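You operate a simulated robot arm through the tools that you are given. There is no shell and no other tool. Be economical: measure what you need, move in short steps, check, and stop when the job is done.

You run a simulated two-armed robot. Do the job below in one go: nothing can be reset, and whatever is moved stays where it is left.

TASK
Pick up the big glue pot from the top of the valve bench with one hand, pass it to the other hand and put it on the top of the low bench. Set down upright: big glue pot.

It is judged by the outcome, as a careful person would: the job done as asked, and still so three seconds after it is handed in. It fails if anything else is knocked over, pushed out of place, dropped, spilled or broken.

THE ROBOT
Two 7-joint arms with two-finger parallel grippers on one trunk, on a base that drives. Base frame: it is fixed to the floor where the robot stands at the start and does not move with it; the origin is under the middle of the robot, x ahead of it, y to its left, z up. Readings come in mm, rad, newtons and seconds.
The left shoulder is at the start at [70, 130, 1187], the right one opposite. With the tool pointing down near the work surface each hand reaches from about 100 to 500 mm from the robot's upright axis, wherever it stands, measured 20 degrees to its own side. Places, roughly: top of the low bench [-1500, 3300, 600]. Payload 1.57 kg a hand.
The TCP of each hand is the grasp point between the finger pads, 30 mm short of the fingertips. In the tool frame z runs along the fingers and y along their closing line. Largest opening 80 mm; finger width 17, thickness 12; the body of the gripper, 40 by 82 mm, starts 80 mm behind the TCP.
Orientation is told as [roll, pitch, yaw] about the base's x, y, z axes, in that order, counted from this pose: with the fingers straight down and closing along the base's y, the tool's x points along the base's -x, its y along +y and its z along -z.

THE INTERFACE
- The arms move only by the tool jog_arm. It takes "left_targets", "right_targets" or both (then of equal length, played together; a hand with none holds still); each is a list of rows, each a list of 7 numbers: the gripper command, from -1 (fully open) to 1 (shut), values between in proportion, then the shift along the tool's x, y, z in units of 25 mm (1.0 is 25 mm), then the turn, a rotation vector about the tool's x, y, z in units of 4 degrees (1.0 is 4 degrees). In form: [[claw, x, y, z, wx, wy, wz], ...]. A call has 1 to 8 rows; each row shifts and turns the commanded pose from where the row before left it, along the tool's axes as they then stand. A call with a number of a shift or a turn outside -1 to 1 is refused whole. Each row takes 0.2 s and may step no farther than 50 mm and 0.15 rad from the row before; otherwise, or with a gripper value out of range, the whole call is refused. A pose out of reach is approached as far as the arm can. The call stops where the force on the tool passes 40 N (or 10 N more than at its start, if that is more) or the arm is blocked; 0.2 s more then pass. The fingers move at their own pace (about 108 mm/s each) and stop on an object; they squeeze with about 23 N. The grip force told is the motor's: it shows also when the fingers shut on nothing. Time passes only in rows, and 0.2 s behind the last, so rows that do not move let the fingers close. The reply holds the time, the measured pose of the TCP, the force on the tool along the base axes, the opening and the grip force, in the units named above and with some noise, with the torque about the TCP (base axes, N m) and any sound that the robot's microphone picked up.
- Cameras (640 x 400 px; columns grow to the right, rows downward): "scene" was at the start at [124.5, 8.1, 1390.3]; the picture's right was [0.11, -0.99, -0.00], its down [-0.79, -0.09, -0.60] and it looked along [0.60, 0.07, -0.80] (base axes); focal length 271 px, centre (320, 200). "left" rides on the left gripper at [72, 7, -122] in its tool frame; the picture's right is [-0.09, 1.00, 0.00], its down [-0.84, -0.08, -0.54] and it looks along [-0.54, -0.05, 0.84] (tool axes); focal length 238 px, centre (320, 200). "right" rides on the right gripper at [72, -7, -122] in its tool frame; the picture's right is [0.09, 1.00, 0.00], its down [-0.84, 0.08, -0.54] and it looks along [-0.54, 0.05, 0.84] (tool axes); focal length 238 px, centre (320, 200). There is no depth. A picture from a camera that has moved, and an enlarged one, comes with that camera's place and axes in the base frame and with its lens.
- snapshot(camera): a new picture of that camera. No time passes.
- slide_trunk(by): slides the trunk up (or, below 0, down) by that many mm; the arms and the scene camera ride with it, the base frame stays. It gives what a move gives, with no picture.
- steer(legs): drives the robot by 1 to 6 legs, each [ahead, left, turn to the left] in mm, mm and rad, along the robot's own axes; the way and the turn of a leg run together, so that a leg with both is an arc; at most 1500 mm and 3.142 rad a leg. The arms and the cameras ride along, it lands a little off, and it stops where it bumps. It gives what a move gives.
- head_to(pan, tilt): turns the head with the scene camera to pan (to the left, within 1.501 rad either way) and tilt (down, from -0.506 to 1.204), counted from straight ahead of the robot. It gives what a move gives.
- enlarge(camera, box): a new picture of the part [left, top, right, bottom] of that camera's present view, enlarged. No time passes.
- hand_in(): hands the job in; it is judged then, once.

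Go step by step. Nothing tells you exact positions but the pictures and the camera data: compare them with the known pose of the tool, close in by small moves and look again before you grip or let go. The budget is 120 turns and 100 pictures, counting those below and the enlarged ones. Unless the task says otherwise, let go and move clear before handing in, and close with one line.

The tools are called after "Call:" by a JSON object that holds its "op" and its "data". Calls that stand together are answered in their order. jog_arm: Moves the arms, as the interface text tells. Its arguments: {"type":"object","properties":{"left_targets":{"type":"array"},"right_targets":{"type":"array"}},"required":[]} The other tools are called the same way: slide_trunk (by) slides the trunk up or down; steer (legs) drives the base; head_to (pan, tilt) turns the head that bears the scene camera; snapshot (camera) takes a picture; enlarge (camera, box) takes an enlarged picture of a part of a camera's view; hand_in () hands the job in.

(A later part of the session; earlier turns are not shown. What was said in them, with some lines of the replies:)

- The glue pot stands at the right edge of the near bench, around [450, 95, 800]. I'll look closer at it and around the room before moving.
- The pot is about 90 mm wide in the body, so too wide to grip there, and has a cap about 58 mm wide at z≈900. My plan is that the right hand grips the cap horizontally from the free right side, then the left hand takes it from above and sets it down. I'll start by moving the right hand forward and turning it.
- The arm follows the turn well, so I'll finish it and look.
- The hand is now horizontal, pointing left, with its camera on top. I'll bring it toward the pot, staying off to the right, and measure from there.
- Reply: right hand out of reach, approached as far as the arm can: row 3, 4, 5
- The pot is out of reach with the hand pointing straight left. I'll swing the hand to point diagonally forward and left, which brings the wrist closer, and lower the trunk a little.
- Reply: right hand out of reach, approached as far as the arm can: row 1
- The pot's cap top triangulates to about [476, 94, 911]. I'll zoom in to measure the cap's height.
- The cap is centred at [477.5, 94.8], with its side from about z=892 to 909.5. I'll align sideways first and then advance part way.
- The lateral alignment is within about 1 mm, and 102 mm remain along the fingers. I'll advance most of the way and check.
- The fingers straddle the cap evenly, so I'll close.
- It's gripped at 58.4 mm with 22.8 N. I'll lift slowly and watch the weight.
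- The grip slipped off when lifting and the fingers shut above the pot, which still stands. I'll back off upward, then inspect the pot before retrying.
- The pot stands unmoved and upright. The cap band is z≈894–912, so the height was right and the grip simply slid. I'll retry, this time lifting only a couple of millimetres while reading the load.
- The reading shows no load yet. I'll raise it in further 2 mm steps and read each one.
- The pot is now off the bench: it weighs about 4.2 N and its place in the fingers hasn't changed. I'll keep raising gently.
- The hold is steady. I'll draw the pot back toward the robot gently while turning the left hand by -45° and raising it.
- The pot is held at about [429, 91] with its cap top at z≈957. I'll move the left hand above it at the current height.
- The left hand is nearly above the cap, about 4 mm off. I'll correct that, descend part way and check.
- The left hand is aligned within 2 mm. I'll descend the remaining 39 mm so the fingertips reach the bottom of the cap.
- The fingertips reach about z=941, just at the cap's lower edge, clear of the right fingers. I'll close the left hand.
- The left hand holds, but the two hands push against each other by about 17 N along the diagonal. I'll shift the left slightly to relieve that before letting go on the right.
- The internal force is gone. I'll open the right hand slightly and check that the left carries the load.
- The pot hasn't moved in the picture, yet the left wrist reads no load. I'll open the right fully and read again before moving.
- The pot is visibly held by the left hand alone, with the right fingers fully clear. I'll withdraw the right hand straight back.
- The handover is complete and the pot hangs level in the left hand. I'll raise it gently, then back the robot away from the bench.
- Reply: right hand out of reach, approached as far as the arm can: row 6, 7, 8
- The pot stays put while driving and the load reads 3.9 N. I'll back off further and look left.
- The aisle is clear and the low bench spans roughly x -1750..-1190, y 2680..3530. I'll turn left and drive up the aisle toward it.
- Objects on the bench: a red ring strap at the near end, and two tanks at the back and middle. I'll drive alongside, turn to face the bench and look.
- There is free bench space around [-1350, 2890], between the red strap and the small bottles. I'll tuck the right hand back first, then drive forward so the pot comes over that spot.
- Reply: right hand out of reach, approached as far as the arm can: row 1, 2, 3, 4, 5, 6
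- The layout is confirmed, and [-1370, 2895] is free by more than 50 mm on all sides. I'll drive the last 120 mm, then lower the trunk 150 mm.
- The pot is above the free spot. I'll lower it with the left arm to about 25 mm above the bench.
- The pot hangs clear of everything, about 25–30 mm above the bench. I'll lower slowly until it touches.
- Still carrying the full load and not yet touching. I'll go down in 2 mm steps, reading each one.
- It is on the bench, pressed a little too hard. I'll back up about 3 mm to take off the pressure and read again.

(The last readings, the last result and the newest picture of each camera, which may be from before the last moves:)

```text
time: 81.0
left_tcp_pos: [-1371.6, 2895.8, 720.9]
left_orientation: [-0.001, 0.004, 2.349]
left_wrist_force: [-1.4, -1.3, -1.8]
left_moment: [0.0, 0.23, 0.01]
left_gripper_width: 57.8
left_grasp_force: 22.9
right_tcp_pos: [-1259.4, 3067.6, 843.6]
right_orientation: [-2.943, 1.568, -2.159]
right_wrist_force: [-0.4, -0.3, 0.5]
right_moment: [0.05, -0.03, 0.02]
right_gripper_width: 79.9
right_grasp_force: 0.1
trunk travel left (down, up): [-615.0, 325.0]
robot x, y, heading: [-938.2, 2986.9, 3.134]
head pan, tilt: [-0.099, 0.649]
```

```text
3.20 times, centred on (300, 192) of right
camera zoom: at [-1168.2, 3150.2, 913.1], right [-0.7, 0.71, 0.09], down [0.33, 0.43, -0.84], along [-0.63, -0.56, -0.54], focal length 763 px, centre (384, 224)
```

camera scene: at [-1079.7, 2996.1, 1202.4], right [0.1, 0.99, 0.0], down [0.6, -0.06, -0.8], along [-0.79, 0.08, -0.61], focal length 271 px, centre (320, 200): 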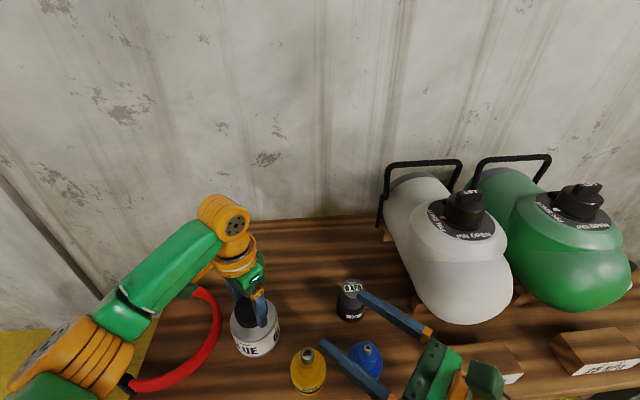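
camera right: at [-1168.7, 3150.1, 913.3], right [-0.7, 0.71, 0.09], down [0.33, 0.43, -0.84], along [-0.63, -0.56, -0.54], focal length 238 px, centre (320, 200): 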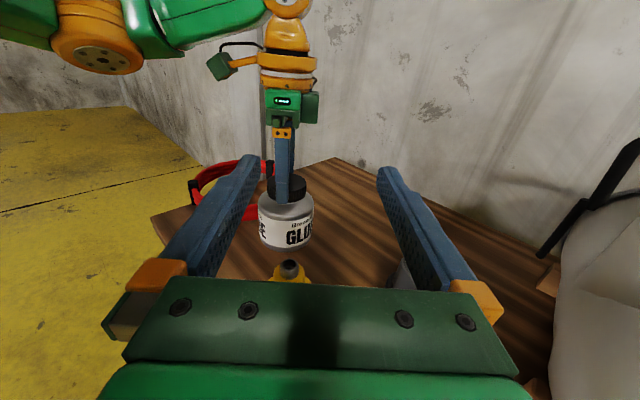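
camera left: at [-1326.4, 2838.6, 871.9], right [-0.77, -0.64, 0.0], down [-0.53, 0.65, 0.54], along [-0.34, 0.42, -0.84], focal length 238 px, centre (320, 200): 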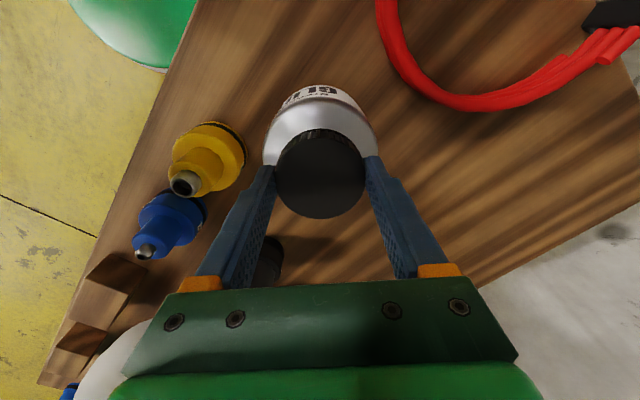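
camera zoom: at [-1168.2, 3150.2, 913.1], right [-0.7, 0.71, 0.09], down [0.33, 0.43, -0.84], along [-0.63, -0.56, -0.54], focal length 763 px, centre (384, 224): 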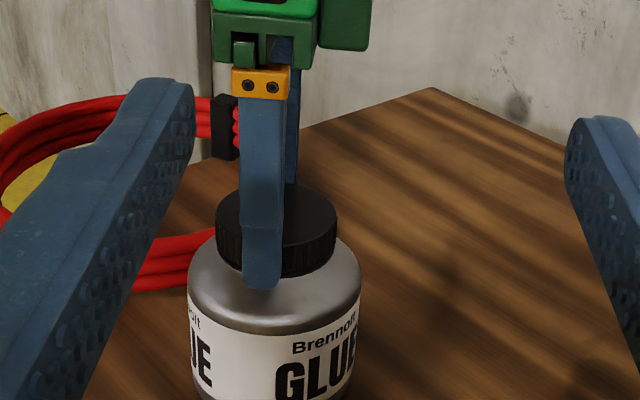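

The pot stands upright on the bench, nearly unloaded. I'll open the left hand in small steps.

Call:
{"op": "jog_arm", "data": {"left_targets": [[-0.5, 0, 0, 0, 0, 0, 0], [-0.6, 0, 0, 0, 0, 0, 0], [-0.75, 0, 0, 0, 0, 0, 0], [-1, 0, 0, 0, 0, 0, 0], [-1, 0, 0, 0, 0, 0, 0]]}}

Call:
{"op": "snapshot", "data": {"camera": "left"}}

Call:
{"op": "enlarge", "data": {"camera": "right", "box": [200, 130, 400, 255]}}

```text
time: 82.2
left_tcp_pos: [-1371.6, 2893.8, 723.2]
left_orientation: [-0.002, -0.001, 2.35]
left_wrist_force: [-0.2, -0.8, 0.4]
left_moment: [-0.01, 0.01, 0.0]
left_gripper_width: 80.1
left_grasp_force: 0.1
right_tcp_pos: [-1259.8, 3067.8, 843.4]
right_orientation: [-3.003, 1.569, -2.222]
right_wrist_force: [0.0, 1.1, -0.2]
right_moment: [0.0, 0.02, 0.02]
right_gripper_width: 79.9
right_grasp_force: 0.1
trunk travel left (down, up): [-615.0, 325.0]
robot x, y, heading: [-942.2, 2988.0, 3.134]
head pan, tilt: [-0.099, 0.649]
```

```text
36 pictures are left
camera left: at [-1326.4, 2838.1, 843.7], right [-0.77, -0.64, 0.0], down [-0.53, 0.65, 0.54], along [-0.34, 0.42, -0.84], focal length 238 px, centre (320, 200)
```

left: 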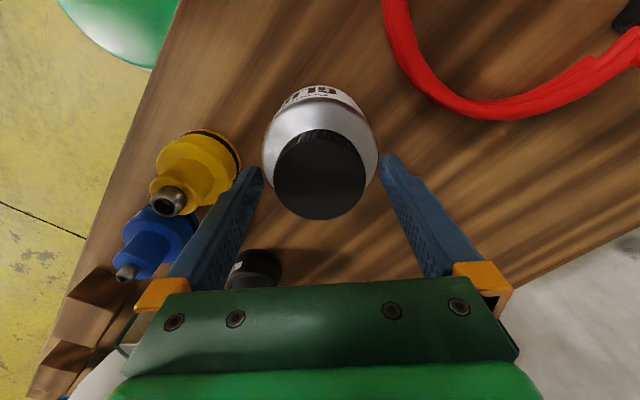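

```text
3.20 times, centred on (300, 192) of right
camera zoom: at [-1168.0, 3150.2, 913.5], right [-0.7, 0.71, 0.09], down [0.33, 0.43, -0.84], along [-0.63, -0.56, -0.54], focal length 763 px, centre (384, 224)
```

zoom: 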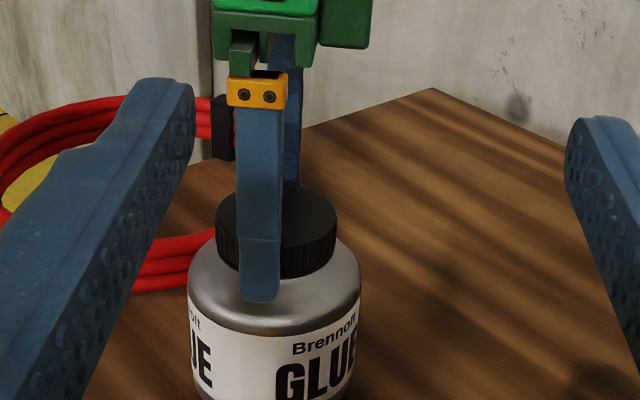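

The pot is released and standing, with clear gaps on both sides. I'll lift the left hand straight up and away, then back the robot off and check.

Call:
{"op": "jog_arm", "data": {"left_targets": [[-1, 0, 0, -0.4, 0, 0, 0], [-1, 0, 0, -0.6, 0, 0, 0], [-1, 0, 0, -0.8, 0, 0, 0], [-1, 0, 0, -0.8, 0, 0, 0], [-1, 0, 0, -0.8, 0, 0, 0], [-1, 0, 0, -0.8, 0, 0, 0], [-1, 0, 0, -0.8, 0, 0, 0]]}}

Call:
{"op": "slide_trunk", "data": {"by": 100}}

Call:
{"op": "steer", "data": {"legs": [[-200, 0, 0]]}}

Call:
{"op": "snapshot", "data": {"camera": "scene"}}

Call:
{"op": "snapshot", "data": {"camera": "right"}}

```text
time: 83.8
left_tcp_pos: [-1372.1, 2895.8, 846.9]
left_orientation: [0.001, 0.001, 2.351]
left_wrist_force: [0.3, 0.3, 0.4]
left_moment: [-0.01, 0.0, 0.0]
left_gripper_width: 80.0
left_grasp_force: 0.1
right_tcp_pos: [-1258.6, 3068.6, 841.9]
right_orientation: [-3.04, 1.568, -2.255]
right_wrist_force: [0.7, -0.3, 0.5]
right_moment: [0.02, -0.01, 0.02]
right_gripper_width: 80.1
right_grasp_force: 0.0
trunk travel left (down, up): [-615.0, 325.0]
robot x, y, heading: [-942.0, 2987.1, 3.139]
head pan, tilt: [-0.099, 0.649]
```

```text
time: 85.1
left_tcp_pos: [-1372.8, 2894.8, 947.2]
left_orientation: [0.0, 0.001, 2.352]
left_wrist_force: [0.9, 0.6, -0.1]
left_moment: [-0.03, -0.03, -0.02]
left_gripper_width: 80.0
left_grasp_force: 0.0
right_tcp_pos: [-1259.2, 3066.9, 942.6]
right_orientation: [-2.981, 1.567, -2.198]
right_wrist_force: [0.0, 0.3, 0.5]
right_moment: [0.04, -0.01, -0.04]
right_gripper_width: 80.0
right_grasp_force: 0.0
trunk travel left (down, up): [-715.0, 225.0]
robot x, y, heading: [-940.0, 2988.3, 3.132]
head pan, tilt: [-0.099, 0.649]
```

```text
time: 86.7
left_tcp_pos: [-1172.8, 2894.5, 946.7]
left_orientation: [-0.002, 0.002, 2.348]
left_wrist_force: [-0.2, -0.3, -0.1]
left_moment: [-0.01, -0.01, 0.0]
left_gripper_width: 79.9
left_grasp_force: 0.0
right_tcp_pos: [-1061.4, 3067.7, 941.5]
right_orientation: [-2.702, 1.567, -1.922]
right_wrist_force: [-0.2, -0.1, -0.3]
right_moment: [-0.06, -0.02, 0.02]
right_gripper_width: 79.9
right_grasp_force: 0.0
trunk travel left (down, up): [-715.0, 225.0]
robot x, y, heading: [-745.1, 2989.4, 3.138]
head pan, tilt: [-0.099, 0.649]
```

```text
34 pictures are left
camera scene: at [-880.5, 2995.2, 1302.4], right [0.11, 0.99, 0.0], down [0.6, -0.06, -0.8], along [-0.79, 0.08, -0.61], focal length 271 px, centre (320, 200)
```

scene: 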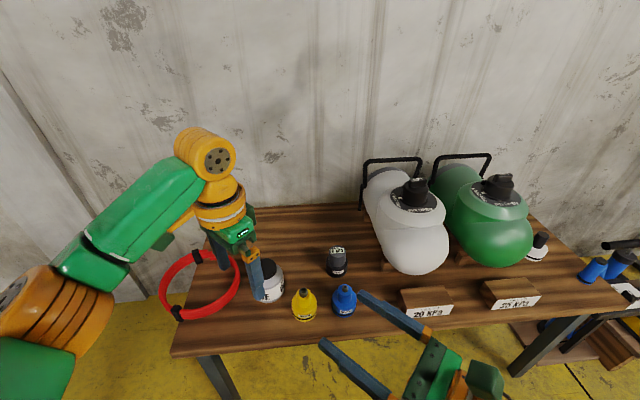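

```text
33 pictures are left
camera right: at [-969.2, 3149.2, 1013.2], right [-0.7, 0.71, 0.09], down [0.33, 0.43, -0.84], along [-0.63, -0.56, -0.54], focal length 238 px, centre (320, 200)
```

right: 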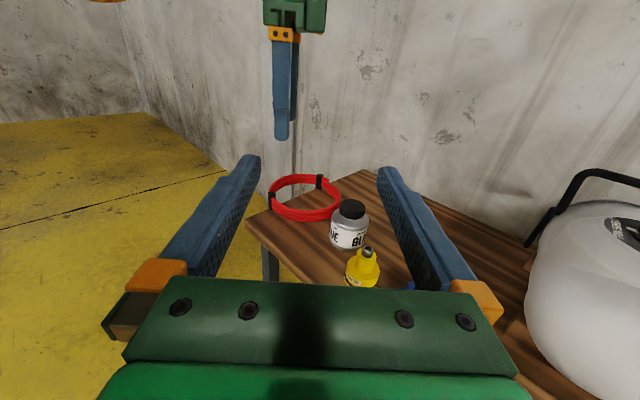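

The big glue pot stands upright on the low bench. Everything else there is where it was, and both hands are clear, so I'm handing in.

Call:
{"op": "hand_in", "data": {}}

```text
The job is handed in.
```

The right hand picked up the big glue pot and passed it to the left hand, which set it upright on top of the low bench. My first grip slipped off the cap without moving the pot noticeably; the second held. In the last pictures nothing else on the low bench had moved.
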